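You operate a simulated robot arm through the tools that you are given. There is no shell and no other tool. Be economical: measure what you need, move in short steps, check, and stop when the job is done.

The job below is to be done with a simulated two-armed robot. You get a single attempt, and the scene is never put back.

TASK
Clamp the 12 L sack on the spout, shake it down, trickle up to its yellow mark and let go.
Fine: shake before trickling; shaker off again; it ends upright on the belt; spill hardly any.

It is judged by the outcome, as a careful person would: the job done as asked, and still so three seconds after it is handed in. It fails if anything else is knocked over, pushed out of place, dropped, spilled or broken.

THE ROBOT
Two 7-joint arms with fingered hands on one trunk that stands fixed in place. Base frame: the origin is at the foot of the trunk, x ahead of it, y to its left, z up. Readings come in m, rad, newtons and seconds.
The left shoulder is at [0.036, 0.187, 1.308], the right one opposite. With the tool pointing down near the work surface each hand reaches from about 0.1 to 0.32 m from the base axis, measured 20 degrees to its own side. Payload 3.6 kg a hand.
Tool frame (each hand has its own): the origin (TCP) lies between the finger pads and is the grasp point; the fingertips stand 0.026 m ahead of it; z points along the fingers, y is the line along which they close. Largest opening 0.088 m; the body of the gripper starts 0.03 m behind the TCP. The gripper is a hand of 3 fingers: y runs from the thumb to the fingers, the wrist lies at [-0.017, -0.098, -0.164] in the tool frame, and closing takes about 1.5 s.
Orientation is that of the tool frame in the base frame, as [roll, pitch, yaw] about the fixed x, y, z axes, in that order (R = Rz(yaw) Ry(pitch) Rx(roll)). With the fingers straight down and the wrist toward the robot, the tool's x, y and z point along [0, 1, 0], [1, 0, 0] and [0, 0, -1] of the base frame.

THE INTERFACE
- The arms move only by the tool apply_moves. It takes "left_deltas", "right_deltas" or both (then of equal length, played together; a hand with none holds still); each is a list of rows, each a list of 7 numbers: the gripper command, from -1 (fully open) to 1 (shut), values between in proportion, then the shift along the base's x, y, z in units of 20 mm (1.0 is 20 mm), then the turn, a rotation vector about the base's x, y, z in units of 5 degrees (1.0 is 5 degrees). In form: [[gripper, x, y, z, rx, ry, rz], ...]. A call has 1 to 20 rows; each row shifts and turns the commanded pose from where the row before left it. A call with a number of a shift or a turn outside -1 to 1 is refused whole. Rows are played at 5 a second. More than 0.05 m and 0.15 rad between two rows, or a gripper value outside its range, and nothing of the call is played. A pose out of reach is approached as far as the arm can. The call stops where the force on the tool passes 60 N (or 10 N more than at its start, if that is more) or the arm is blocked; 0.2 s more then pass. The fingers move at their own pace (about 0.153 m/s each) and stop on an object; they squeeze with about 29 N. The grip force told is the motor's: it shows also when the fingers shut on nothing. Time passes only in rows, and 0.2 s behind the last, so rows that do not move let the fingers close. The reply holds the time, the measured pose of the TCP, the force on the tool along the base axes, the opening and the grip force, in the units named above and with some noise, with the torque about the TCP (base axes, N m) and any sound that the robot's microphone picked up.
- Cameras (640 x 400 px; columns grow to the right, rows downward): "scene" is now at [0.197, -0.0517, 1.2889]; the picture's right is [-0.68, -0.73, 0.00], its down [0.24, -0.23, -0.94] and it looks along [0.69, -0.64, 0.33] (base axes); focal length 214 px, centre (320, 200). "left" rides on the left gripper at [-0.056, -0.08, -0.102] in its tool frame; the picture's right is [-0.74, -0.32, 0.60], its down [0.62, -0.67, 0.41] and it looks along [0.27, 0.68, 0.69] (tool axes); focal length 247 px, centre (320, 200). "right" rides on the right gripper at [0.056, -0.08, -0.102] in its tool frame; the picture's right is [-0.73, 0.32, -0.60], its down [-0.62, -0.67, 0.41] and it looks along [-0.27, 0.68, 0.69] (tool axes); focal length 247 px, centre (320, 200). There is no depth. A picture from a camera that has moved, and an enlarged one, comes with that camera's place and axes in the base frame and with its lens.
- camera(camera): a new picture of that camera. The clock stands still meanwhile.
- lift_body(by): slides the trunk up (or, below 0, down) by that many m; the arms and the scene camera ride with it, the base frame stays. It gives what a move gives, with no picture.
- grasp_type(shape, hand): the hand has 3 fingers and takes this shape, open, in about a second: jaw (thumb against the fingers, like two jaws); tri (thumb and two fingers); tip (a fingertip pinch); poke (one finger out to press); point (the index stretched); flat (the hand flat); cup (the hand cupped); fist (a fist). The gripper value then closes the fingers along that shape, each until it touches; the sizes above hold for jaw. It gives what a move gives, with no picture.
- head_to(pan, tilt): turns the head with the scene camera to pan (to the left, within 1.047 rad either way) and tilt (down, from -0.506 to 1.204), counted from straight ahead of the robot. It gives what a move gives.
- enlarge(camera, box): a new picture of the part [left, top, right, bottom] of that camera's present view, enlarged. The clock stands still meanwhile.
- hand_in(): hands the job in; it is judged then, once.

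Work in short steps. Places have to be worked out from the pictures, the camera data and where the tool is seen: move nearer, look again, correct. Check each grasp and each placing, and mend what went wrong. You have 120 turns and 74 pictures in all, those below and enlarged ones among them. Open the grippers and draw the arms clear of the work before you hand the job in, unless the task says otherwise; then end with one line.

The tools are called after "Call:" by a JSON object that holds its "op" and its "data". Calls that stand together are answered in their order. apply_moves: Moves the arms, as the interface text tells. Its arguments: {"type":"object","properties":{"left_deltas":{"type":"array"},"right_deltas":{"type":"array"}},"required":[]} The other tools are called the same way: lift_body (by) slides the trunk up or down; grasp_type (shape, hand) gives the hand a shape; head_to (pan, tilt) turns the head that bears the scene camera; camera (camera) takes a picture; enlarge (camera, box) takes an enlarged picture of a part of a camera's view; hand_in () hands the job in.

At the start:

```text
time_s: 0.0
left_position: [0.3428, 0.4565, 1.346]
left_tool_rot: [-3.141, 0.0, 1.569]
left_contact_force: [0.3, 0.0, 0.5]
left_wrist_torque: [0.0, 0.02, 0.02]
left_gripper_width: 0.0878
left_grip_force: 0.0
left_shape: jaw
right_position: [0.4052, 0.081, 1.4422]
right_tool_rot: [3.141, 0.001, 1.57]
right_contact_force: [-0.6, -0.2, 0.2]
right_wrist_torque: [0.0, 0.01, 0.02]
right_gripper_width: 0.0875
right_grip_force: 0.0
right_shape: jaw
trunk travel left (down, up): [-0.45, 0.307]
head pan, tilt: [-0.754, -0.339]
```

scene: 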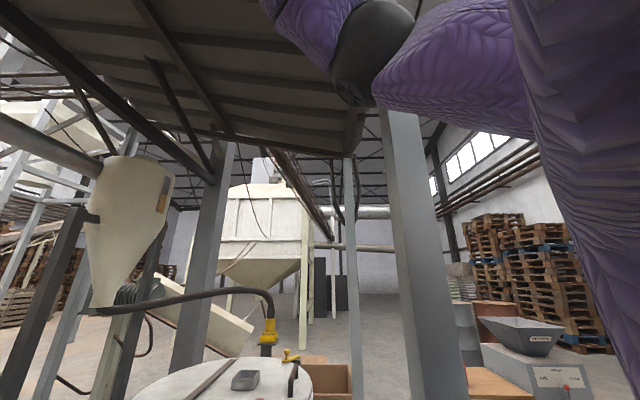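
right: 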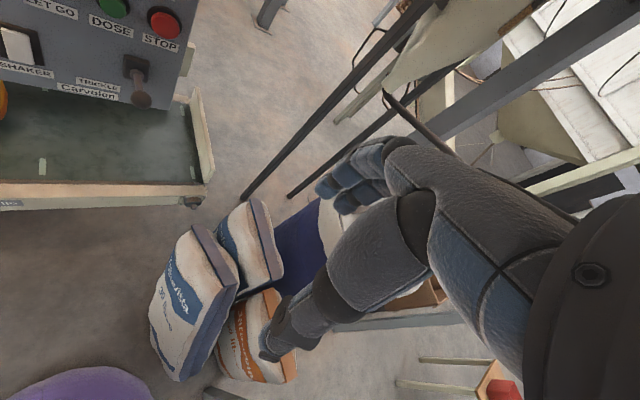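
left: 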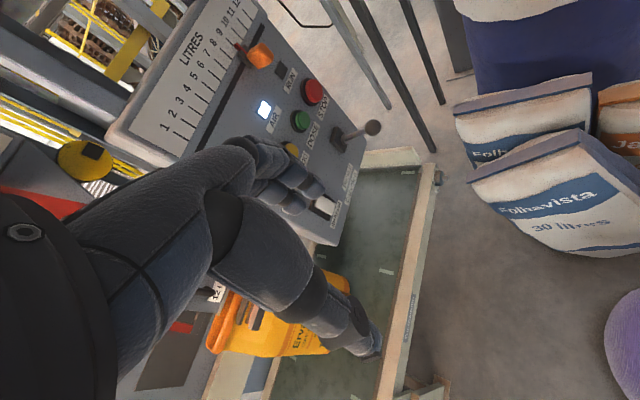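

The hand cameras show a control panel, a belt and sacks. I turn the head to look at the workstation straight ahead.

Call:
{"op": "head_to", "data": {"pan": 0.3, "tilt": 0.5}}

Call:
{"op": "camera", "data": {"camera": "scene"}}

```text
time_s: 1.3
left_position: [0.3436, 0.4565, 1.3453]
left_tool_rot: [-3.142, 0.003, 1.57]
left_contact_force: [0.2, 0.3, -0.4]
left_wrist_torque: [0.01, -0.02, -0.01]
left_gripper_width: 0.088
left_grip_force: 0.1
left_shape: jaw
right_position: [0.4038, 0.0808, 1.4419]
right_tool_rot: [-3.14, 0.002, 1.571]
right_contact_force: [0.1, 0.2, 0.4]
right_wrist_torque: [0.01, 0.03, 0.01]
right_gripper_width: 0.0875
right_grip_force: 0.1
right_shape: jaw
trunk travel left (down, up): [-0.45, 0.307]
head pan, tilt: [0.3, 0.499]
```

```text
70 pictures are left
camera scene: at [0.2281, 0.0275, 1.2143], right [0.3, -0.96, 0.0], down [-0.46, -0.14, -0.88], along [0.84, 0.26, -0.48], focal length 214 px, centre (320, 200)
```

scene: 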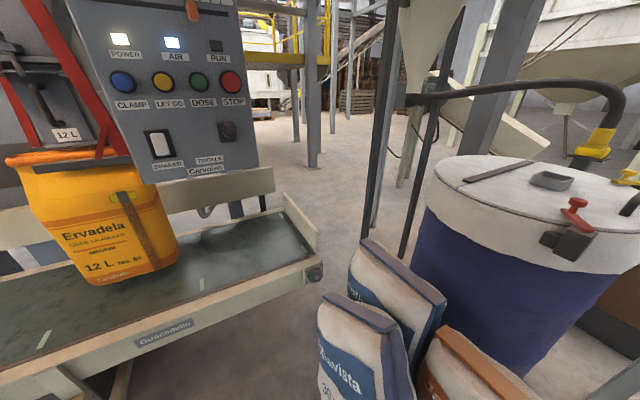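

The 12 L orange sack stands under the spout; the panel has clamp/let go/dose/stop, a shaker rocker and a trickle lever. I look more to the left and up.

Call:
{"op": "head_to", "data": {"pan": 0.75, "tilt": 0.3}}

Call:
{"op": "camera", "data": {"camera": "scene"}}

```text
time_s: 2.2
left_position: [0.3442, 0.4558, 1.3467]
left_tool_rot: [-3.141, 0.0, 1.57]
left_contact_force: [0.2, 0.6, 0.2]
left_wrist_torque: [-0.01, 0.01, 0.03]
left_gripper_width: 0.0877
left_grip_force: 0.0
left_shape: jaw
right_position: [0.4037, 0.0805, 1.4411]
right_tool_rot: [-3.141, -0.001, 1.573]
right_contact_force: [0.3, -0.7, 0.2]
right_wrist_torque: [-0.01, -0.02, 0.0]
right_gripper_width: 0.0878
right_grip_force: 0.0
right_shape: jaw
trunk travel left (down, up): [-0.45, 0.307]
head pan, tilt: [0.75, 0.3]
```

```text
69 pictures are left
camera scene: at [0.2095, 0.0643, 1.2326], right [0.68, -0.73, 0.0], down [-0.22, -0.2, -0.96], along [0.7, 0.65, -0.3], focal length 214 px, centre (320, 200)
```

scene: 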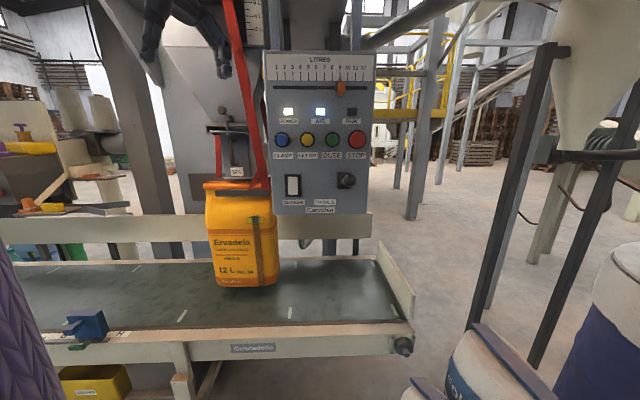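

Let me enlarge the panel, and the sack with the spout.

Call:
{"op": "enlarge", "data": {"camera": "scene", "box": [255, 40, 385, 220]}}

Call:
{"op": "enlarge", "data": {"camera": "scene", "box": [150, 60, 330, 300]}}

Call:
{"op": "enlarge", "data": {"camera": "left", "box": [100, 0, 440, 400]}}

```text
2.22 times, centred on (320, 130) of scene
camera zoom: at [0.2095, 0.0643, 1.2326], right [0.68, -0.73, 0.0], down [-0.22, -0.2, -0.96], along [0.7, 0.65, -0.3], focal length 477 px, centre (320, 356)
```

zoom: 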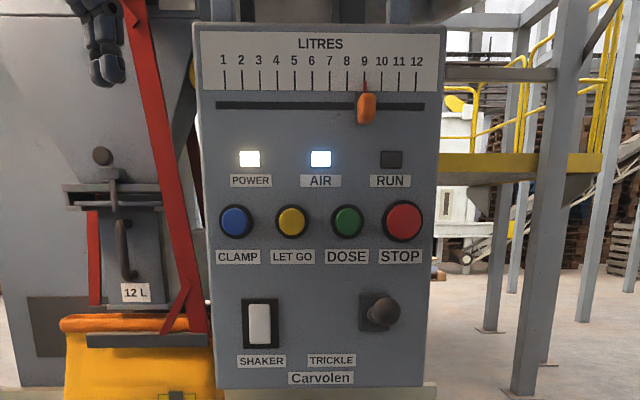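

```text
1.67 times, centred on (240, 180) of scene
camera zoom: at [0.2095, 0.0643, 1.2326], right [0.68, -0.73, 0.0], down [-0.22, -0.2, -0.96], along [0.7, 0.65, -0.3], focal length 358 px, centre (453, 233)
```

zoom: 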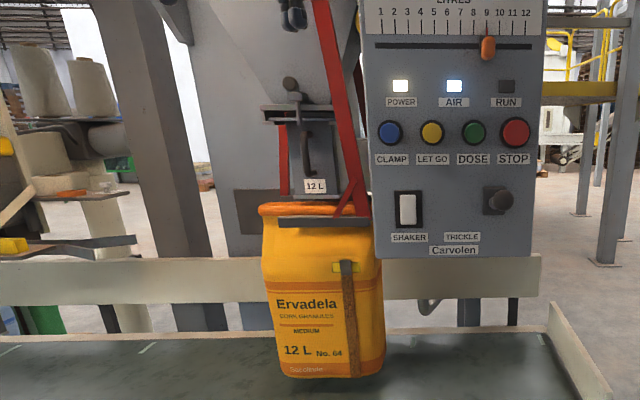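

```text
1.00 times, centred on (270, 200) of left (not enlarged: the box is as wide or as high as the picture)
camera zoom: at [0.2637, 0.4014, 1.4478], right [-0.32, -0.74, -0.6], down [-0.67, 0.62, -0.41], along [0.68, 0.27, -0.69], focal length 247 px, centre (370, 200)
```

zoom: 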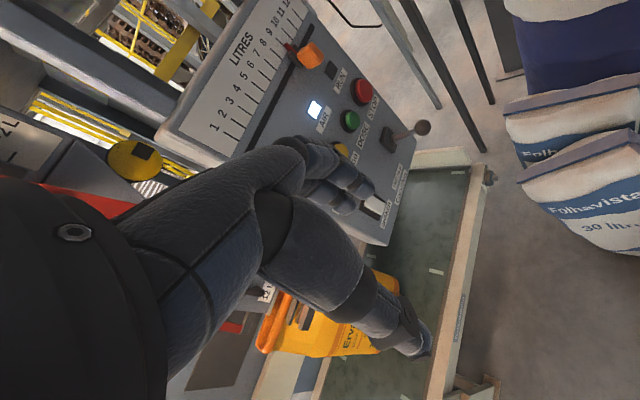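

I need a close look at the sack's window and mouth.

Call:
{"op": "enlarge", "data": {"camera": "scene", "box": [195, 170, 285, 226]}}

Call:
{"op": "enlarge", "data": {"camera": "scene", "box": [195, 206, 295, 296]}}

```text
7.11 times, centred on (240, 198) of scene
camera zoom: at [0.2095, 0.0643, 1.2326], right [0.68, -0.73, 0.0], down [-0.22, -0.2, -0.96], along [0.7, 0.65, -0.3], focal length 1525 px, centre (889, 214)
```

zoom: 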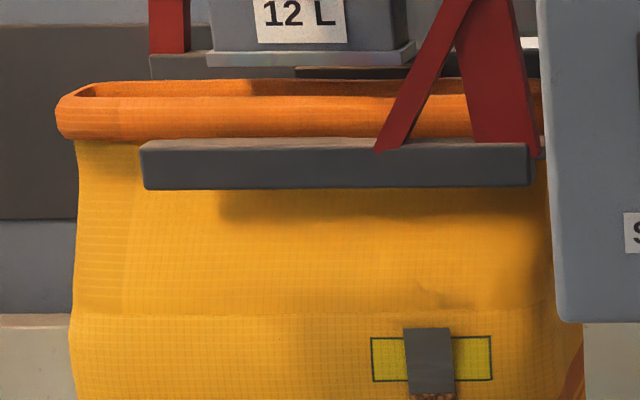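

```text
4.44 times, centred on (245, 251) of scene
camera zoom: at [0.2095, 0.0643, 1.2326], right [0.68, -0.73, 0.0], down [-0.22, -0.2, -0.96], along [0.7, 0.65, -0.3], focal length 953 px, centre (653, -27)
```

zoom: 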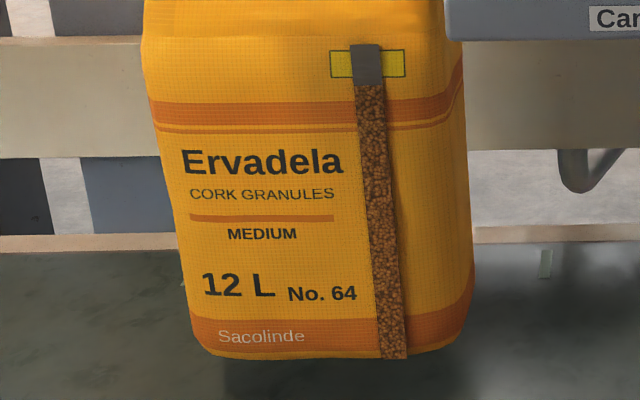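

The window shows cork up to just below the yellow mark. I triangulated the buttons: STOP ≈ (0.73,0.41,1.22), CLAMP ≈ (0.60,0.565,1.22), rocker ≈ (0.61,0.54,1.08), lever knob ≈ (0.64,0.37,1.12); the panel faces along (-0.76,-0.65). I set the left hand to poke and turn its fingers level toward the panel.

Call:
{"op": "grasp_type", "data": {"hand": "left", "shape": "poke"}}

Call:
{"op": "apply_moves", "data": {"left_deltas": [[-1, 0, 0, 0, 0, -1, 0], [-1, 0, 0, 0, 0, -1, 0], [-1, 0, 0, 0, 0, -1, 0], [-1, 0, 0, 0, 0, -1, 0], [-1, 0, 0, 0, 0, -1, 0], [-1, 0, 0, 0, 0, -1, 0], [-1, 0, 0, 0, 0, -1, 0], [-1, 0, 0, 0, 0, -1, 0], [-1, 0, 0, 0, 0, -1, 0], [-1, 0, 0, 0, 0, -1, 0], [-1, 0, 0, 0, 0, -1, 0], [-1, 0, 0, 0, 0, -1, 0], [-1, 0, 0, 0, 0, -1, 0], [-1, 0, 0, 0, 0, -1, 0], [-1, 0, 0, 0, 0, -1, 0], [-1, 0, 0, 0, 0, -1, 0], [-1, 0, 0, 0, 0, -1, 0], [-1, 0, 0, 0, 0, -1, 0]]}}

Call:
{"op": "camera", "data": {"camera": "scene"}}

```text
time_s: 3.1
left_position: [0.3443, 0.4556, 1.3454]
left_tool_rot: [-3.141, 0.0, 1.57]
left_contact_force: [0.8, 0.2, 0.8]
left_wrist_torque: [-0.02, 0.01, 0.0]
left_gripper_width: 0.0
left_grip_force: 0.0
left_shape: poke
right_position: [0.4036, 0.0809, 1.4411]
right_tool_rot: [-3.142, 0.001, 1.571]
right_contact_force: [0.2, -0.1, 0.3]
right_wrist_torque: [0.0, 0.04, -0.02]
right_gripper_width: 0.0876
right_grip_force: 0.0
right_shape: jaw
trunk travel left (down, up): [-0.45, 0.307]
head pan, tilt: [0.75, 0.3]
```

```text
time_s: 6.9
left_position: [0.3448, 0.4563, 1.3443]
left_tool_rot: [1.569, 0.0, 1.57]
left_contact_force: [-0.5, 0.1, 0.0]
left_wrist_torque: [-0.01, -0.04, -0.03]
left_gripper_width: 0.0
left_grip_force: 0.0
left_shape: poke
right_position: [0.405, 0.0801, 1.4406]
right_tool_rot: [-3.14, 0.0, 1.57]
right_contact_force: [0.4, 0.5, 0.0]
right_wrist_torque: [0.0, 0.0, 0.02]
right_gripper_width: 0.0877
right_grip_force: 0.0
right_shape: jaw
trunk travel left (down, up): [-0.45, 0.307]
head pan, tilt: [0.75, 0.3]
```

```text
63 pictures are left
camera scene: at [0.2094, 0.0644, 1.2327], right [0.68, -0.73, 0.0], down [-0.22, -0.2, -0.96], along [0.7, 0.65, -0.3], focal length 214 px, centre (320, 200)
```

scene: 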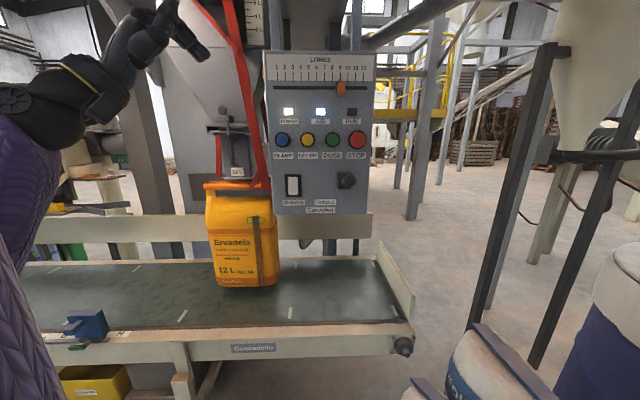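

The extended fingertip sits about 26 mm ahead of the TCP, as expected. Now yaw 40° and move to about 5 cm in front of CLAMP.

Call:
{"op": "apply_moves", "data": {"left_deltas": [[-1, 0.95, 0.29, -0.64, 0, 0, 0.81], [-1, 0.95, 0.29, -0.64, 0, 0, 0.81], [-1, 0.95, 0.29, -0.64, 0, 0, 0.81], [-1, 0.95, 0.29, -0.64, 0, 0, 0.81], [-1, 0.95, 0.29, -0.64, 0, 0, 0.81], [-1, 0.95, 0.29, -0.64, 0, 0, 0.81], [-1, 0.95, 0.29, -0.64, 0, 0, 0.81], [-1, 0.95, 0.29, -0.64, 0, 0, 0.81], [-1, 0.95, 0.29, -0.64, 0, 0, 0.81], [-1, 0.95, 0.29, -0.64, 0, 0, 0.81]]}}

Call:
{"op": "camera", "data": {"camera": "scene"}}

Call:
{"op": "camera", "data": {"camera": "left"}}

```text
time_s: 9.1
left_position: [0.5373, 0.5159, 1.2167]
left_tool_rot: [1.571, -0.003, 2.278]
left_contact_force: [0.2, -0.1, 0.6]
left_wrist_torque: [-0.01, 0.01, -0.03]
left_gripper_width: 0.0002
left_grip_force: 0.1
left_shape: poke
right_position: [0.4057, 0.0799, 1.4397]
right_tool_rot: [-3.139, 0.0, 1.571]
right_contact_force: [0.4, 0.7, -0.8]
right_wrist_torque: [-0.02, -0.02, -0.02]
right_gripper_width: 0.0878
right_grip_force: 0.2
right_shape: jaw
trunk travel left (down, up): [-0.45, 0.307]
head pan, tilt: [0.75, 0.3]
```

```text
62 pictures are left
camera scene: at [0.2099, 0.0642, 1.2326], right [0.68, -0.73, 0.0], down [-0.22, -0.2, -0.96], along [0.7, 0.65, -0.3], focal length 214 px, centre (320, 200)
```

scene: 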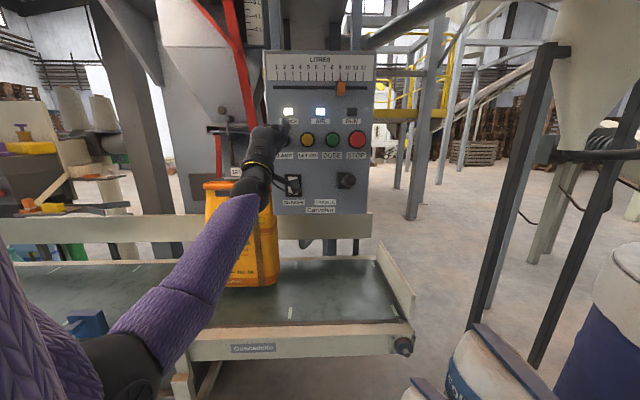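

```text
61 pictures are left
camera left: at [0.4953, 0.4086, 1.1373], right [0.93, -0.17, -0.32], down [-0.09, 0.74, -0.66], along [0.35, 0.65, 0.68], focal length 247 px, centre (320, 200)
```

left: 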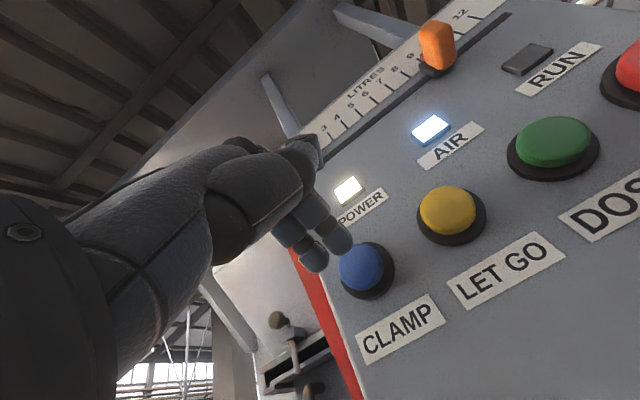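

Fingertip is about 5 cm in front of CLAMP, within ~5 mm sideways. I correct slightly and advance about 4 cm in small steps.

Call:
{"op": "apply_moves", "data": {"left_deltas": [[-1, -0.15, 0.2, 0.2, 0, 0, 0], [-1, 0.304, 0.26, 0, 0, 0, 0], [-1, 0.304, 0.26, 0, 0, 0, 0], [-1, 0.304, 0.26, 0, 0, 0, 0], [-1, 0.304, 0.26, 0, 0, 0, 0], [-1, 0.304, 0.26, 0, 0, 0, 0]]}}

Call:
{"op": "camera", "data": {"camera": "left"}}

```text
time_s: 10.5
left_position: [0.5573, 0.5399, 1.223]
left_tool_rot: [1.566, 0.001, 2.276]
left_contact_force: [-23.2, -19.1, -1.6]
left_wrist_torque: [-0.06, 0.08, 0.25]
left_gripper_width: 0.0
left_grip_force: 0.0
left_shape: poke
right_position: [0.4, 0.0768, 1.4422]
right_tool_rot: [3.138, -0.002, 1.571]
right_contact_force: [-0.1, -0.6, -0.3]
right_wrist_torque: [-0.01, 0.0, 0.01]
right_gripper_width: 0.0876
right_grip_force: 0.1
right_shape: jaw
trunk travel left (down, up): [-0.45, 0.307]
head pan, tilt: [0.75, 0.3]
heard: click
```

```text
60 pictures are left
camera left: at [0.5168, 0.4323, 1.1436], right [0.93, -0.17, -0.31], down [-0.09, 0.74, -0.66], along [0.35, 0.65, 0.68], focal length 247 px, centre (320, 200)
```

left: 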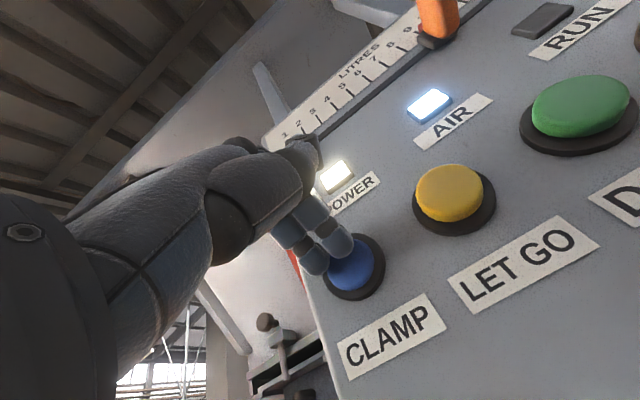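

A click at ~30 N: CLAMP was pressed. I draw back 5 cm and check the clamp.

Call:
{"op": "apply_moves", "data": {"left_deltas": [[-1, -0.6, -0.52, 0, 0, 0, 0], [-1, -0.6, -0.52, 0, 0, 0, 0], [-1, -0.6, -0.52, 0, 0, 0, 0], [-1, 0, 0, 0, 0, 0, 0]]}}

Call:
{"op": "camera", "data": {"camera": "scene"}}

Call:
{"op": "enlarge", "data": {"camera": "scene", "box": [170, 140, 370, 300]}}

```text
time_s: 11.5
left_position: [0.524, 0.5142, 1.2236]
left_tool_rot: [1.571, 0.0, 2.278]
left_contact_force: [0.5, -0.5, 0.6]
left_wrist_torque: [0.0, 0.01, -0.04]
left_gripper_width: 0.0002
left_grip_force: 0.1
left_shape: poke
right_position: [0.4059, 0.0805, 1.4404]
right_tool_rot: [-3.141, 0.0, 1.571]
right_contact_force: [-0.9, 0.0, -0.3]
right_wrist_torque: [0.0, -0.02, -0.02]
right_gripper_width: 0.0876
right_grip_force: 0.2
right_shape: jaw
trunk travel left (down, up): [-0.45, 0.307]
head pan, tilt: [0.75, 0.3]
```

```text
59 pictures are left
camera scene: at [0.2093, 0.0644, 1.2327], right [0.68, -0.73, 0.0], down [-0.22, -0.2, -0.96], along [0.7, 0.65, -0.3], focal length 214 px, centre (320, 200)
```

scene: 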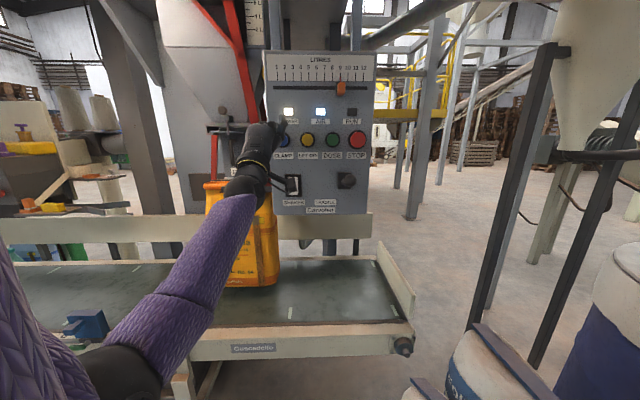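

```text
2.50 times, centred on (270, 220) of scene
camera zoom: at [0.2093, 0.0644, 1.2327], right [0.68, -0.73, 0.0], down [-0.22, -0.2, -0.96], along [0.7, 0.65, -0.3], focal length 536 px, centre (445, 150)
```

zoom: 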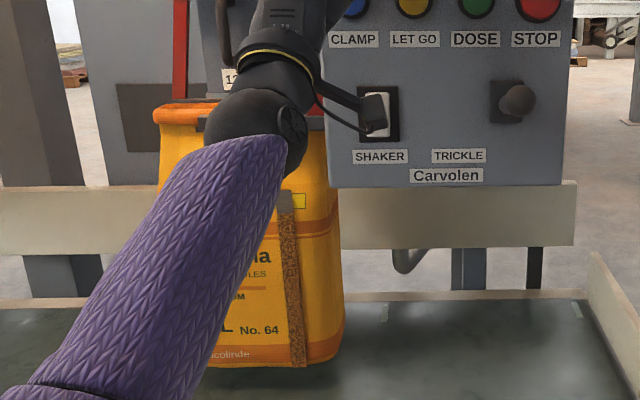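

I move the hand sideways toward STOP to uncover the sack mouth and rocker.

Call:
{"op": "apply_moves", "data": {"left_deltas": [[-1, 0.3, -0.95, 0, 0, 0, 0], [-1, 0.3, -0.95, 0, 0, 0, 0], [-1, 0.3, -0.95, 0, 0, 0, 0], [-1, 0.3, -0.95, 0, 0, 0, 0], [-1, 0.3, -0.95, 0, 0, 0, 0], [-1, 0.3, -0.95, 0, 0, 0, 0], [-1, 0.3, -0.95, 0, 0, 0, 0]]}}

Call:
{"op": "enlarge", "data": {"camera": "scene", "box": [170, 130, 370, 255]}}

Call:
{"op": "camera", "data": {"camera": "left"}}

```text
time_s: 13.3
left_position: [0.5617, 0.4105, 1.2375]
left_tool_rot: [1.504, -0.071, 2.323]
left_contact_force: [0.0, 0.4, -0.1]
left_wrist_torque: [-0.03, 0.03, 0.02]
left_gripper_width: 0.0
left_grip_force: 0.1
left_shape: poke
right_position: [0.4041, 0.0798, 1.4412]
right_tool_rot: [3.141, 0.0, 1.57]
right_contact_force: [-0.7, 0.8, 0.0]
right_wrist_torque: [0.01, 0.04, -0.01]
right_gripper_width: 0.0876
right_grip_force: 0.0
right_shape: jaw
trunk travel left (down, up): [-0.45, 0.307]
head pan, tilt: [0.75, 0.3]
stopped in row 7 (left hand): the arm was blocked; the commanded pose is now the measured one
```

```text
3.20 times, centred on (270, 192) of scene
camera zoom: at [0.2094, 0.0645, 1.2327], right [0.68, -0.73, 0.0], down [-0.22, -0.2, -0.96], along [0.7, 0.65, -0.3], focal length 686 px, centre (480, 224)
```

zoom: 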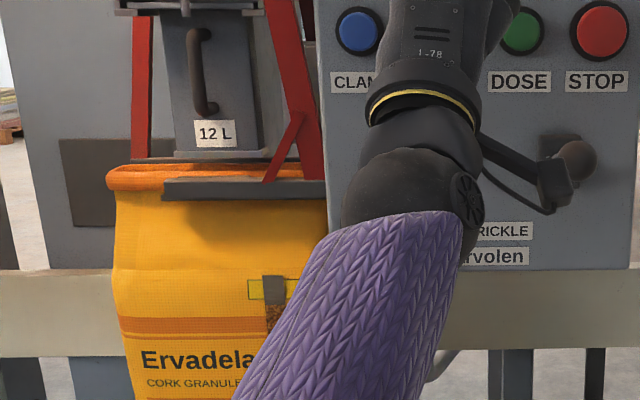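

```text
56 pictures are left
camera left: at [0.5257, 0.3089, 1.1475], right [0.94, -0.1, -0.33], down [-0.12, 0.8, -0.59], along [0.32, 0.59, 0.74], focal length 247 px, centre (320, 200)
```

left: 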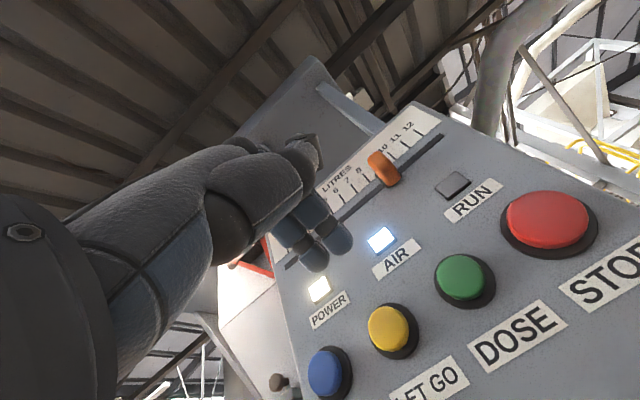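

The clamp bars now hug the mouth. I bring the hand back left, restore its orientation and lower it in front of the rocker at a 6 cm standoff.

Call:
{"op": "apply_moves", "data": {"left_deltas": [[-1, -0.22, 0.96, 0, -0.55, 0, -0.24], [-1, -0.22, 0.96, 0, -0.55, 0, -0.24], [-1, -0.22, 0.96, 0, 0, 0, 0], [-1, -0.22, 0.96, -0.5, 0, 0, 0], [-1, 0, 0, -0.95, 0, 0, 0], [-1, 0, 0, -0.95, 0, 0, 0], [-1, 0, 0, -0.95, 0, 0, 0], [-1, 0, 0, -0.95, 0, 0, 0], [-1, 0, 0, -0.95, 0, 0, 0], [-1, 0, 0, -0.95, 0, 0, 0], [-1, 0, 0, -0.95, 0, 0, 0]]}}

Call:
{"op": "camera", "data": {"camera": "left"}}

Call:
{"op": "enlarge", "data": {"camera": "scene", "box": [170, 130, 370, 255]}}

```text
time_s: 15.7
left_position: [0.5446, 0.4829, 1.0936]
left_tool_rot: [1.571, 0.001, 2.277]
left_contact_force: [-0.1, -0.2, -0.3]
left_wrist_torque: [-0.02, 0.06, 0.0]
left_gripper_width: 0.0
left_grip_force: 0.1
left_shape: poke
right_position: [0.404, 0.0806, 1.4412]
right_tool_rot: [3.141, -0.001, 1.569]
right_contact_force: [-0.2, -0.5, -0.6]
right_wrist_torque: [0.0, 0.02, -0.02]
right_gripper_width: 0.0879
right_grip_force: 0.1
right_shape: jaw
trunk travel left (down, up): [-0.45, 0.307]
head pan, tilt: [0.75, 0.3]
```

```text
55 pictures are left
camera left: at [0.5034, 0.3767, 1.0134], right [0.93, -0.17, -0.32], down [-0.09, 0.74, -0.67], along [0.35, 0.65, 0.68], focal length 247 px, centre (320, 200)
```

left: 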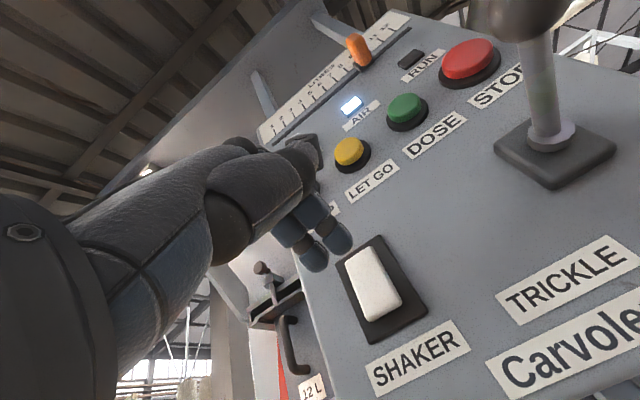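

```text
3.20 times, centred on (270, 192) of scene
camera zoom: at [0.2094, 0.0645, 1.2327], right [0.68, -0.73, 0.0], down [-0.22, -0.2, -0.96], along [0.7, 0.65, -0.3], focal length 686 px, centre (480, 224)
```

zoom: 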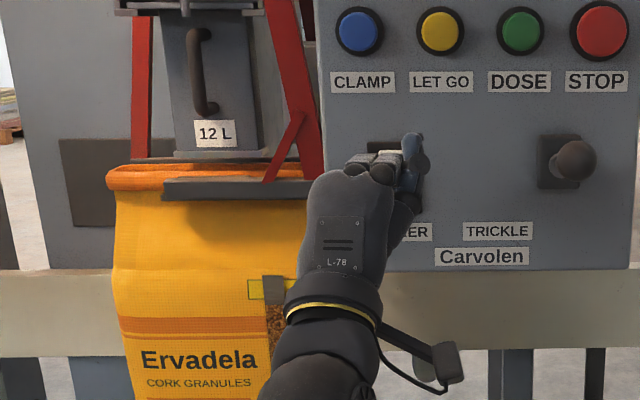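

Rocker centre is near e=-0.017, z=1.085 (spanning z 1.06–1.11). I look closer to see which half stands out.

Call:
{"op": "enlarge", "data": {"camera": "left", "box": [320, 220, 450, 350]}}

```text
3.08 times, centred on (385, 285) of left
camera zoom: at [0.5034, 0.3767, 1.0134], right [0.93, -0.17, -0.32], down [-0.09, 0.74, -0.67], along [0.35, 0.65, 0.68], focal length 760 px, centre (120, -62)
```

zoom: 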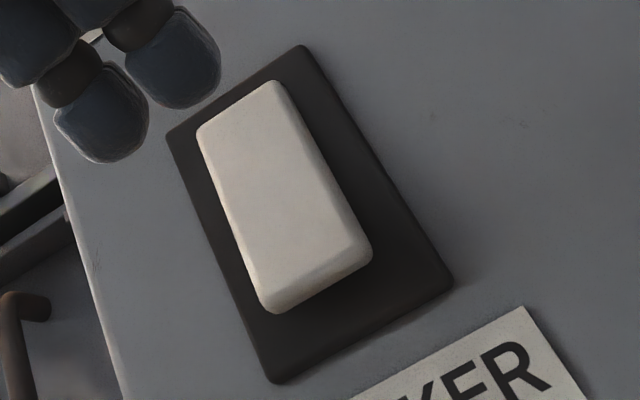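

The bottom half stands out, so I press it: shift to e≈-0.018, z≈1.070 and advance.

Call:
{"op": "apply_moves", "data": {"left_deltas": [[-1, -0.2, 0.23, -0.6, 0, 0, 0], [-1, 0, 0, -0.55, 0, 0, 0], [-1, 0.304, 0.26, 0, 0, 0, 0], [-1, 0.304, 0.26, 0, 0, 0, 0], [-1, 0.304, 0.26, 0, 0, 0, 0], [-1, 0.304, 0.26, 0, 0, 0, 0], [-1, 0.304, 0.26, 0, 0, 0, 0], [-1, 0.304, 0.26, 0, 0, 0, 0]]}}

Call:
{"op": "camera", "data": {"camera": "left"}}

```text
time_s: 17.5
left_position: [0.5738, 0.5188, 1.071]
left_tool_rot: [1.57, 0.001, 2.278]
left_contact_force: [-17.8, -12.4, -1.2]
left_wrist_torque: [-0.06, 0.05, 0.24]
left_gripper_width: 0.0001
left_grip_force: 0.0
left_shape: poke
right_position: [0.4013, 0.0776, 1.4425]
right_tool_rot: [3.139, -0.001, 1.569]
right_contact_force: [-0.3, 0.0, -0.5]
right_wrist_torque: [0.0, 0.02, 0.02]
right_gripper_width: 0.0878
right_grip_force: 0.0
right_shape: jaw
trunk travel left (down, up): [-0.45, 0.307]
head pan, tilt: [0.75, 0.3]
```

```text
52 pictures are left
camera left: at [0.5329, 0.4114, 0.9914], right [0.93, -0.17, -0.32], down [-0.09, 0.74, -0.67], along [0.35, 0.65, 0.68], focal length 247 px, centre (320, 200)
```

left: 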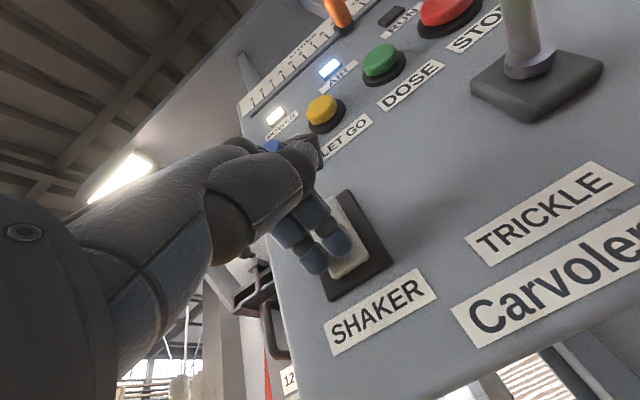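

Contact at ~21 N but no click; the tip is on the rocker slightly below its middle. I push a bit further and listen.

Call:
{"op": "apply_moves", "data": {"left_deltas": [[-1, 0.15, 0.13, -0.1, 0, 0, 0], [-1, 0.15, 0.13, 0, 0, 0, 0], [-1, 0.15, 0.13, 0, 0, 0, 0]]}}

```text
time_s: 18.3
left_position: [0.58, 0.525, 1.0752]
left_tool_rot: [1.558, 0.002, 2.276]
left_contact_force: [-36.6, -31.2, 6.6]
left_wrist_torque: [-0.22, 0.42, 0.54]
left_gripper_width: 0.0001
left_grip_force: 0.0
left_shape: poke
right_position: [0.3978, 0.075, 1.443]
right_tool_rot: [3.137, -0.002, 1.571]
right_contact_force: [-0.9, 0.0, -0.3]
right_wrist_torque: [0.0, 0.01, 0.01]
right_gripper_width: 0.0875
right_grip_force: 0.0
right_shape: jaw
trunk travel left (down, up): [-0.45, 0.307]
head pan, tilt: [0.75, 0.3]
```

No click at 48 N and it slid up a little. I back off 3 cm and look.

Call:
{"op": "apply_moves", "data": {"left_deltas": [[-1, -0.6, -0.52, 0, 0, 0, 0], [-1, -0.6, -0.52, 0, 0, 0, 0], [-1, 0, 0, 0, 0, 0, 0]]}}

Call:
{"op": "enlarge", "data": {"camera": "left", "box": [270, 180, 430, 320]}}

```text
time_s: 19.1
left_position: [0.5634, 0.5081, 1.0673]
left_tool_rot: [1.571, 0.0, 2.278]
left_contact_force: [-0.9, 0.2, 0.3]
left_wrist_torque: [-0.01, 0.02, -0.01]
left_gripper_width: 0.0003
left_grip_force: 0.1
left_shape: poke
right_position: [0.4066, 0.0817, 1.441]
right_tool_rot: [-3.141, 0.001, 1.571]
right_contact_force: [-0.3, 0.8, 0.4]
right_wrist_torque: [0.03, -0.02, -0.03]
right_gripper_width: 0.0878
right_grip_force: 0.1
right_shape: jaw
trunk travel left (down, up): [-0.45, 0.307]
head pan, tilt: [0.75, 0.3]
```

```text
2.86 times, centred on (350, 250) of left
camera zoom: at [0.522, 0.401, 0.9887], right [0.93, -0.17, -0.32], down [-0.09, 0.74, -0.67], along [0.35, 0.65, 0.67], focal length 706 px, centre (234, 57)
```

zoom: 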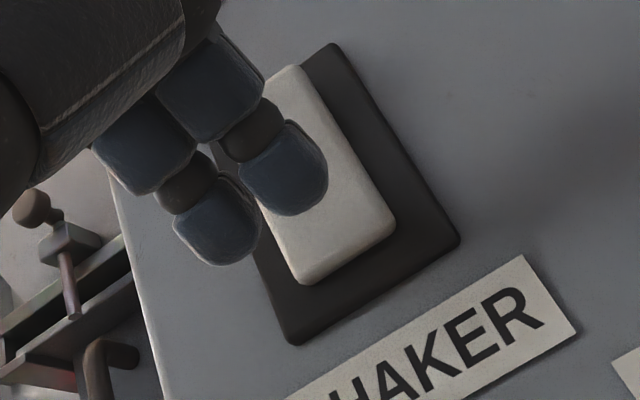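

The rocker state is unchanged. I need to know which fingertip leads; I check from the head camera.

Call:
{"op": "enlarge", "data": {"camera": "scene", "box": [240, 150, 340, 212]}}

Call:
{"op": "camera", "data": {"camera": "left"}}

```text
6.40 times, centred on (290, 181) of scene
camera zoom: at [0.2101, 0.0648, 1.2326], right [0.68, -0.73, 0.0], down [-0.22, -0.2, -0.96], along [0.7, 0.65, -0.3], focal length 1373 px, centre (512, 322)
```

zoom: 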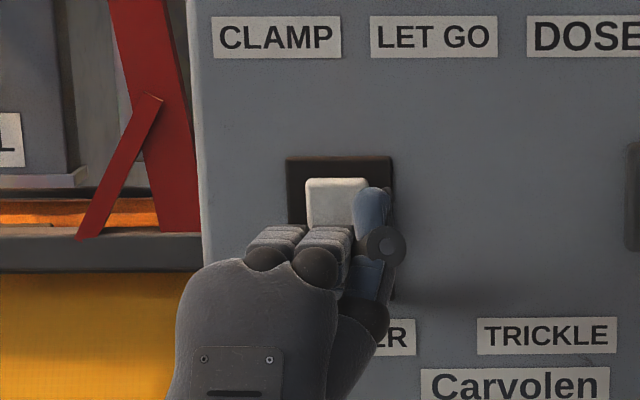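

```text
49 pictures are left
camera left: at [0.522, 0.401, 0.9887], right [0.93, -0.17, -0.32], down [-0.09, 0.74, -0.67], along [0.35, 0.65, 0.67], focal length 247 px, centre (320, 200)
```

left: 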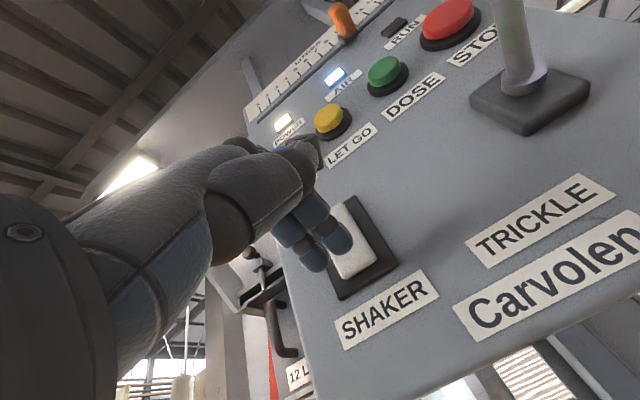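

The contact was near the rocker's bottom, so that half seems to be the seated one. I try the top half at z≈1.102.

Call:
{"op": "apply_moves", "data": {"left_deltas": [[-1, 0.1, -0.1, 0.9, 0, 0, 0], [-1, 0, 0, 0.85, 0, 0, 0], [-1, 0.228, 0.195, 0, 0, 0, 0], [-1, 0.228, 0.195, 0, 0, 0, 0], [-1, 0.228, 0.195, 0, 0, 0, 0], [-1, 0.228, 0.195, 0, 0, 0, 0], [-1, 0.228, 0.195, 0, 0, 0, 0]]}}

```text
time_s: 20.7
left_position: [0.5809, 0.5207, 1.1132]
left_tool_rot: [1.553, 0.002, 2.275]
left_contact_force: [-42.7, -34.4, 9.4]
left_wrist_torque: [-0.11, 0.33, 0.81]
left_gripper_width: 0.0
left_grip_force: 0.2
left_shape: poke
right_position: [0.3972, 0.0734, 1.4442]
right_tool_rot: [3.135, -0.005, 1.571]
right_contact_force: [-0.9, 0.1, 0.4]
right_wrist_torque: [-0.01, -0.03, -0.01]
right_gripper_width: 0.0877
right_grip_force: 0.0
right_shape: jaw
trunk travel left (down, up): [-0.45, 0.307]
head pan, tilt: [0.75, 0.3]
```

Still no click, and it slid up to z=1.113. I look at the contact.

Call:
{"op": "camera", "data": {"camera": "left"}}

Call:
{"op": "enlarge", "data": {"camera": "scene", "box": [240, 150, 340, 212]}}

```text
48 pictures are left
camera left: at [0.5418, 0.4127, 1.0314], right [0.94, -0.17, -0.31], down [-0.08, 0.75, -0.66], along [0.34, 0.64, 0.69], focal length 247 px, centre (320, 200)
```

left: 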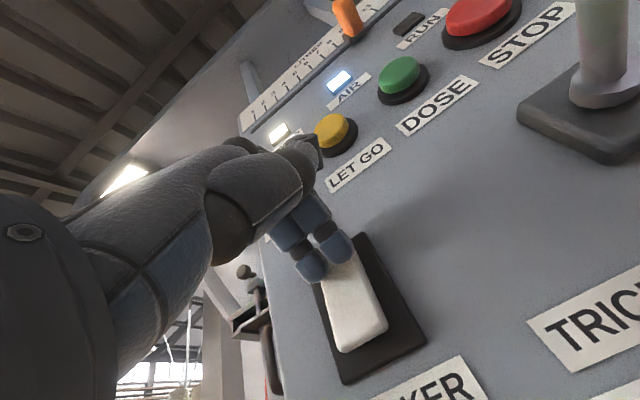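

```text
6.40 times, centred on (290, 181) of scene
camera zoom: at [0.2023, 0.0585, 1.2344], right [0.68, -0.73, 0.0], down [-0.21, -0.2, -0.96], along [0.7, 0.65, -0.29], focal length 1373 px, centre (512, 322)
```

zoom: 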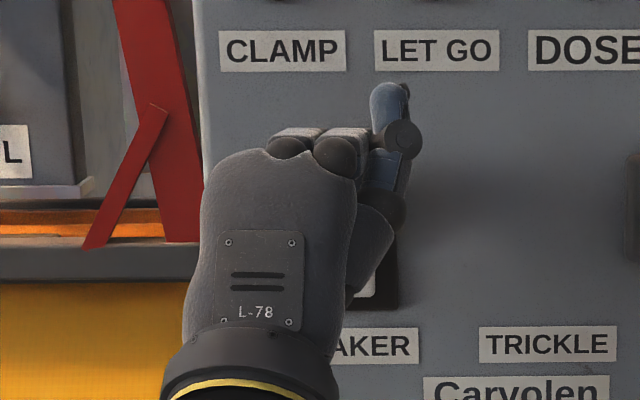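

The hand's leading contact is unclear (torque says contact is ~1.5 cm left of the TCP). I back off 3 cm and turn the right hand so that its camera gives a side view of the left hand, which will serve for the sack window later too.

Call:
{"op": "apply_moves", "data": {"left_deltas": [[-1, -0.6, -0.52, 0, 0, 0, 0], [-1, -0.6, -0.52, -0.1, 0, 0, 0], [-1, 0, 0, 0, 0, 0, 0], [-1, 0, 0, 0, 0, 0, 0], [-1, 0, 0, 0, 0, 0, 0], [-1, 0, 0, 0, 0, 0, 0], [-1, 0, 0, 0, 0, 0, 0], [-1, 0, 0, 0, 0, 0, 0], [-1, 0, 0, 0, 0, 0, 0], [-1, 0, 0, 0, 0, 0, 0], [-1, 0, 0, 0, 0, 0, 0], [-1, 0, 0, 0, 0, 0, 0], [-1, 0, 0, 0, 0, 0, 0], [-1, 0, 0, 0, 0, 0, 0], [-1, 0, 0, 0, 0, 0, 0], [-1, 0, 0, 0, 0, 0, 0]], "right_deltas": [[-1, 0, 0, 0, 0, 0, 1], [-1, 0, 0, 0, 0, 0, 1], [-1, 0, 0, 0, 0, 0, 1], [-1, 0, 0, 0, 0, 0, 1], [-1, 0, 0, 0, 0, 0, 1], [-1, 0, 0, 0, 0, 0, 1], [-1, 0, 0, 0, 0, 0, 1], [-1, 0, 0, 0, 0, 0, 1], [-1, 0, 0, 0, 0, 0, 1], [-1, 0, 0, 0, 0, 0, 1], [-1, 0, 0, 0, 0, 0, 1], [-1, 0, 0, 0, 0, 0, 1], [-1, 0, 0, 0, 0, 0, 1], [-1, 0, 0, 0, 0, 0, 1], [-1, 0, 0, 0, 0, 0, 1], [-1, 0, 0, 0, 0, 0, 1]]}}

Call:
{"op": "camera", "data": {"camera": "right"}}

```text
time_s: 24.1
left_position: [0.5628, 0.505, 1.1008]
left_tool_rot: [1.573, 0.002, 2.277]
left_contact_force: [0.8, 0.3, -0.2]
left_wrist_torque: [0.02, 0.01, -0.01]
left_gripper_width: 0.0
left_grip_force: 0.0
left_shape: poke
right_position: [0.4055, 0.08, 1.4407]
right_tool_rot: [-3.141, 0.0, 2.793]
right_contact_force: [0.3, -0.3, 0.4]
right_wrist_torque: [-0.02, 0.0, -0.01]
right_gripper_width: 0.0874
right_grip_force: 0.1
right_shape: jaw
right hand out of reach, approached as far as the arm can: row 15, 16
trunk travel left (down, up): [-0.45, 0.307]
head pan, tilt: [0.75, 0.3]
```

```text
46 pictures are left
camera right: at [0.324, 0.0254, 1.5431], right [0.8, 0.05, 0.6], down [0.36, -0.84, -0.41], along [0.48, 0.54, -0.69], focal length 247 px, centre (320, 200)
```

right: 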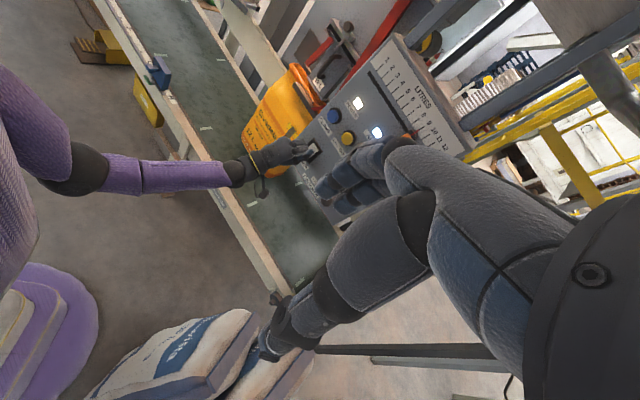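

Call:
{"op": "enlarge", "data": {"camera": "right", "box": [230, 80, 390, 220]}}

```text
2.86 times, centred on (310, 150) of right
camera zoom: at [0.324, 0.0254, 1.5431], right [0.8, 0.05, 0.6], down [0.36, -0.84, -0.41], along [0.48, 0.54, -0.69], focal length 706 px, centre (349, 343)
```

zoom: 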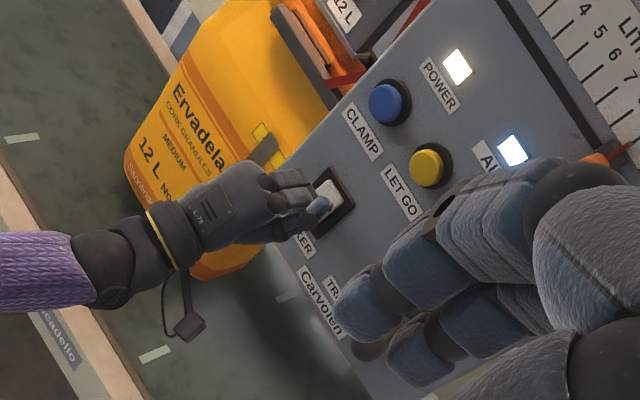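

The poking digit is barely ahead of the curled fingers. I try the "point" shape for a longer single finger.

Call:
{"op": "grasp_type", "data": {"hand": "left", "shape": "point"}}

Call:
{"op": "enlarge", "data": {"camera": "right", "box": [230, 80, 390, 220]}}

Call:
{"op": "camera", "data": {"camera": "left"}}

```text
time_s: 25.0
left_position: [0.5619, 0.5043, 1.1023]
left_tool_rot: [1.571, 0.001, 2.28]
left_contact_force: [-0.3, 0.3, 0.1]
left_wrist_torque: [0.03, -0.01, -0.02]
left_gripper_width: 0.0825
left_grip_force: 0.1
left_shape: point
right_position: [0.4049, 0.0817, 1.4415]
right_tool_rot: [-3.141, -0.002, 2.791]
right_contact_force: [0.4, 0.8, 0.6]
right_wrist_torque: [0.0, -0.06, 0.01]
right_gripper_width: 0.0876
right_grip_force: 0.1
right_shape: jaw
trunk travel left (down, up): [-0.45, 0.307]
head pan, tilt: [0.75, 0.3]
```

```text
2.86 times, centred on (310, 150) of right
camera zoom: at [0.3239, 0.0254, 1.5433], right [0.8, 0.05, 0.6], down [0.36, -0.84, -0.41], along [0.48, 0.54, -0.69], focal length 706 px, centre (349, 343)
```

zoom: 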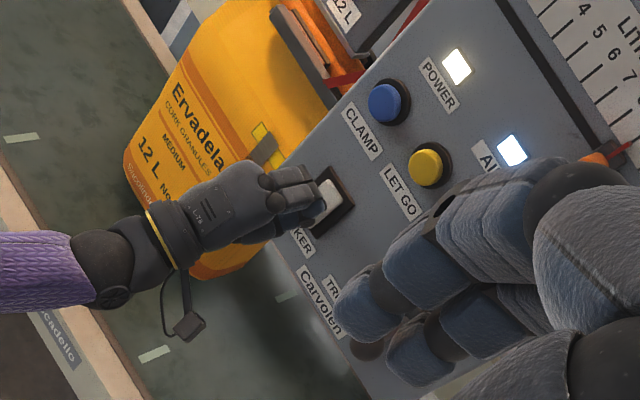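

```text
43 pictures are left
camera left: at [0.5222, 0.3969, 1.0218], right [0.93, -0.17, -0.32], down [-0.09, 0.74, -0.67], along [0.35, 0.65, 0.67], focal length 247 px, centre (320, 200)
```

left: 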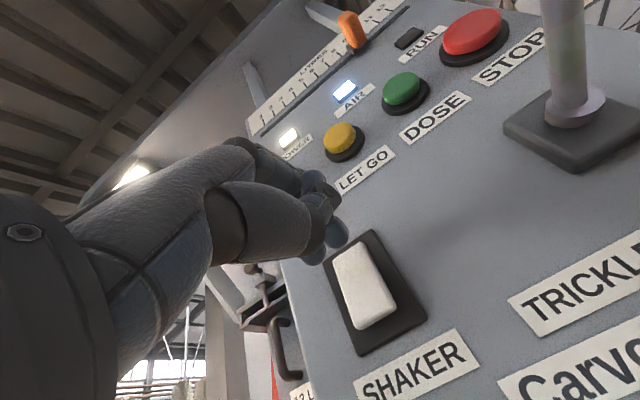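

"Point" isn't better. Torque says my poke contact lay ~12 mm left of the TCP, so I was pressing the rocker's edge/plate. Back to poke, shift right 12 mm and press the lower half.

Call:
{"op": "grasp_type", "data": {"hand": "left", "shape": "poke"}}

Call:
{"op": "apply_moves", "data": {"left_deltas": [[-1, 0.2, -0.23, -0.85, 0, 0, 0], [-1, 0.2, -0.23, -0.85, 0, 0, 0], [-1, 0, 0, 0, 0, 0, 0], [-1, 0.228, 0.195, 0, 0, 0, 0], [-1, 0.228, 0.195, 0, 0, 0, 0], [-1, 0.228, 0.195, 0, 0, 0, 0], [-1, 0.228, 0.195, 0, 0, 0, 0]]}}

Call:
{"op": "enlarge", "data": {"camera": "left", "box": [250, 150, 430, 330]}}

```text
time_s: 25.9
left_position: [0.5634, 0.5049, 1.1022]
left_tool_rot: [1.572, 0.001, 2.279]
left_contact_force: [-0.1, 0.6, 0.0]
left_wrist_torque: [0.0, 0.03, 0.0]
left_gripper_width: 0.0001
left_grip_force: 0.0
left_shape: poke
right_position: [0.4041, 0.0816, 1.4404]
right_tool_rot: [3.142, 0.0, 2.791]
right_contact_force: [0.5, 1.3, 0.1]
right_wrist_torque: [0.0, 0.0, 0.04]
right_gripper_width: 0.0878
right_grip_force: 0.1
right_shape: jaw
trunk travel left (down, up): [-0.45, 0.307]
head pan, tilt: [0.75, 0.3]
```

```text
time_s: 27.5
left_position: [0.5864, 0.5084, 1.0692]
left_tool_rot: [1.569, 0.0, 2.277]
left_contact_force: [-23.9, -19.6, 0.4]
left_wrist_torque: [0.0, 0.05, 0.47]
left_gripper_width: 0.0001
left_grip_force: 0.0
left_shape: poke
right_position: [0.4002, 0.0772, 1.4422]
right_tool_rot: [3.14, 0.002, 2.793]
right_contact_force: [-0.1, -1.0, -1.0]
right_wrist_torque: [-0.01, -0.03, -0.01]
right_gripper_width: 0.0877
right_grip_force: 0.0
right_shape: jaw
trunk travel left (down, up): [-0.45, 0.307]
head pan, tilt: [0.75, 0.3]
```

```text
2.22 times, centred on (340, 240) of left
camera zoom: at [0.5453, 0.3998, 0.9888], right [0.93, -0.17, -0.32], down [-0.09, 0.74, -0.66], along [0.35, 0.65, 0.68], focal length 549 px, centre (276, 111)
```

zoom: 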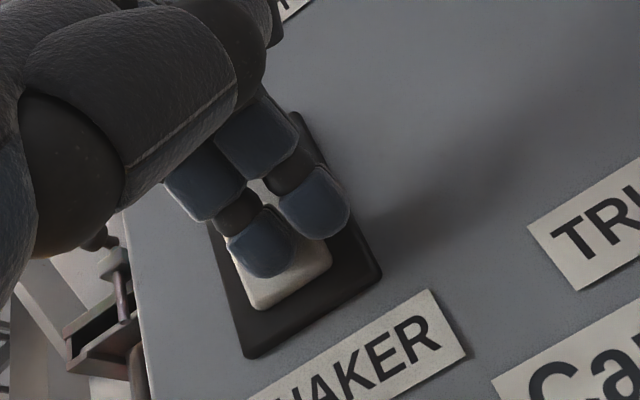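

Contact is now at the rocker's lower half (e≈-0.019). Push a little harder.

Call:
{"op": "apply_moves", "data": {"left_deltas": [[-1, 0.13, 0.11, -0.05, 0, 0, 0], [-1, 0.13, 0.11, -0.05, 0, 0, 0], [-1, 0, 0, 0, 0, 0, 0]]}}

Call:
{"op": "enlarge", "data": {"camera": "left", "box": [250, 150, 430, 330]}}

```text
time_s: 28.3
left_position: [0.5915, 0.5105, 1.0712]
left_tool_rot: [1.56, 0.001, 2.278]
left_contact_force: [-29.7, -30.1, 7.1]
left_wrist_torque: [-0.12, 0.19, 0.52]
left_gripper_width: 0.0001
left_grip_force: 0.0
left_shape: poke
right_position: [0.3984, 0.0751, 1.4425]
right_tool_rot: [3.137, 0.001, 2.793]
right_contact_force: [0.5, -0.5, 0.0]
right_wrist_torque: [0.07, -0.01, -0.03]
right_gripper_width: 0.0878
right_grip_force: 0.0
right_shape: jaw
trunk travel left (down, up): [-0.45, 0.307]
head pan, tilt: [0.75, 0.3]
```

```text
2.22 times, centred on (340, 240) of left
camera zoom: at [0.5503, 0.4031, 0.9899], right [0.93, -0.17, -0.31], down [-0.09, 0.74, -0.66], along [0.34, 0.65, 0.68], focal length 549 px, centre (276, 111)
```

zoom: 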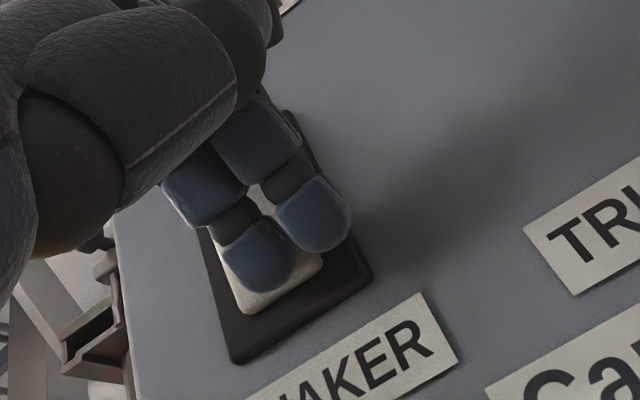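

No toggle at 42 N on the bottom half. Now the top half with the corrected lateral offset.

Call:
{"op": "apply_moves", "data": {"left_deltas": [[-1, -0.5, -0.4, 0, 0, 0, 0], [-1, -0.5, -0.38, 0, 0, 0, 0], [-1, 0, 0, 0.75, 0, 0, 0], [-1, 0, 0, 0.75, 0, 0, 0], [-1, 0.228, 0.195, 0, 0, 0, 0], [-1, 0.228, 0.195, 0, 0, 0, 0], [-1, 0.228, 0.195, 0, 0, 0, 0], [-1, 0.228, 0.195, 0, 0, 0, 0]]}}

Call:
{"op": "enlarge", "data": {"camera": "left", "box": [250, 150, 430, 330]}}

```text
time_s: 30.1
left_position: [0.5881, 0.5077, 1.104]
left_tool_rot: [1.558, 0.002, 2.278]
left_contact_force: [-30.5, -27.8, 6.9]
left_wrist_torque: [-0.01, 0.13, 0.59]
left_gripper_width: 0.0
left_grip_force: 0.1
left_shape: poke
right_position: [0.3979, 0.0747, 1.4441]
right_tool_rot: [3.136, 0.004, 2.793]
right_contact_force: [-0.2, -0.7, -0.3]
right_wrist_torque: [-0.03, -0.02, -0.01]
right_gripper_width: 0.0876
right_grip_force: 0.0
right_shape: jaw
trunk travel left (down, up): [-0.45, 0.307]
head pan, tilt: [0.75, 0.3]
```

```text
2.22 times, centred on (340, 240) of left
camera zoom: at [0.5478, 0.4017, 1.0226], right [0.94, -0.17, -0.31], down [-0.08, 0.75, -0.66], along [0.34, 0.64, 0.68], focal length 549 px, centre (276, 111)
```

zoom: 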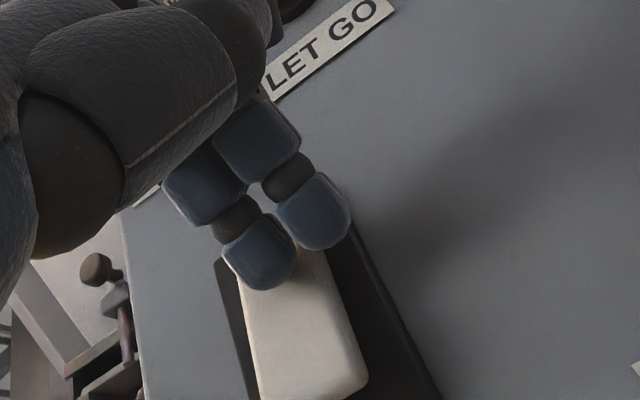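

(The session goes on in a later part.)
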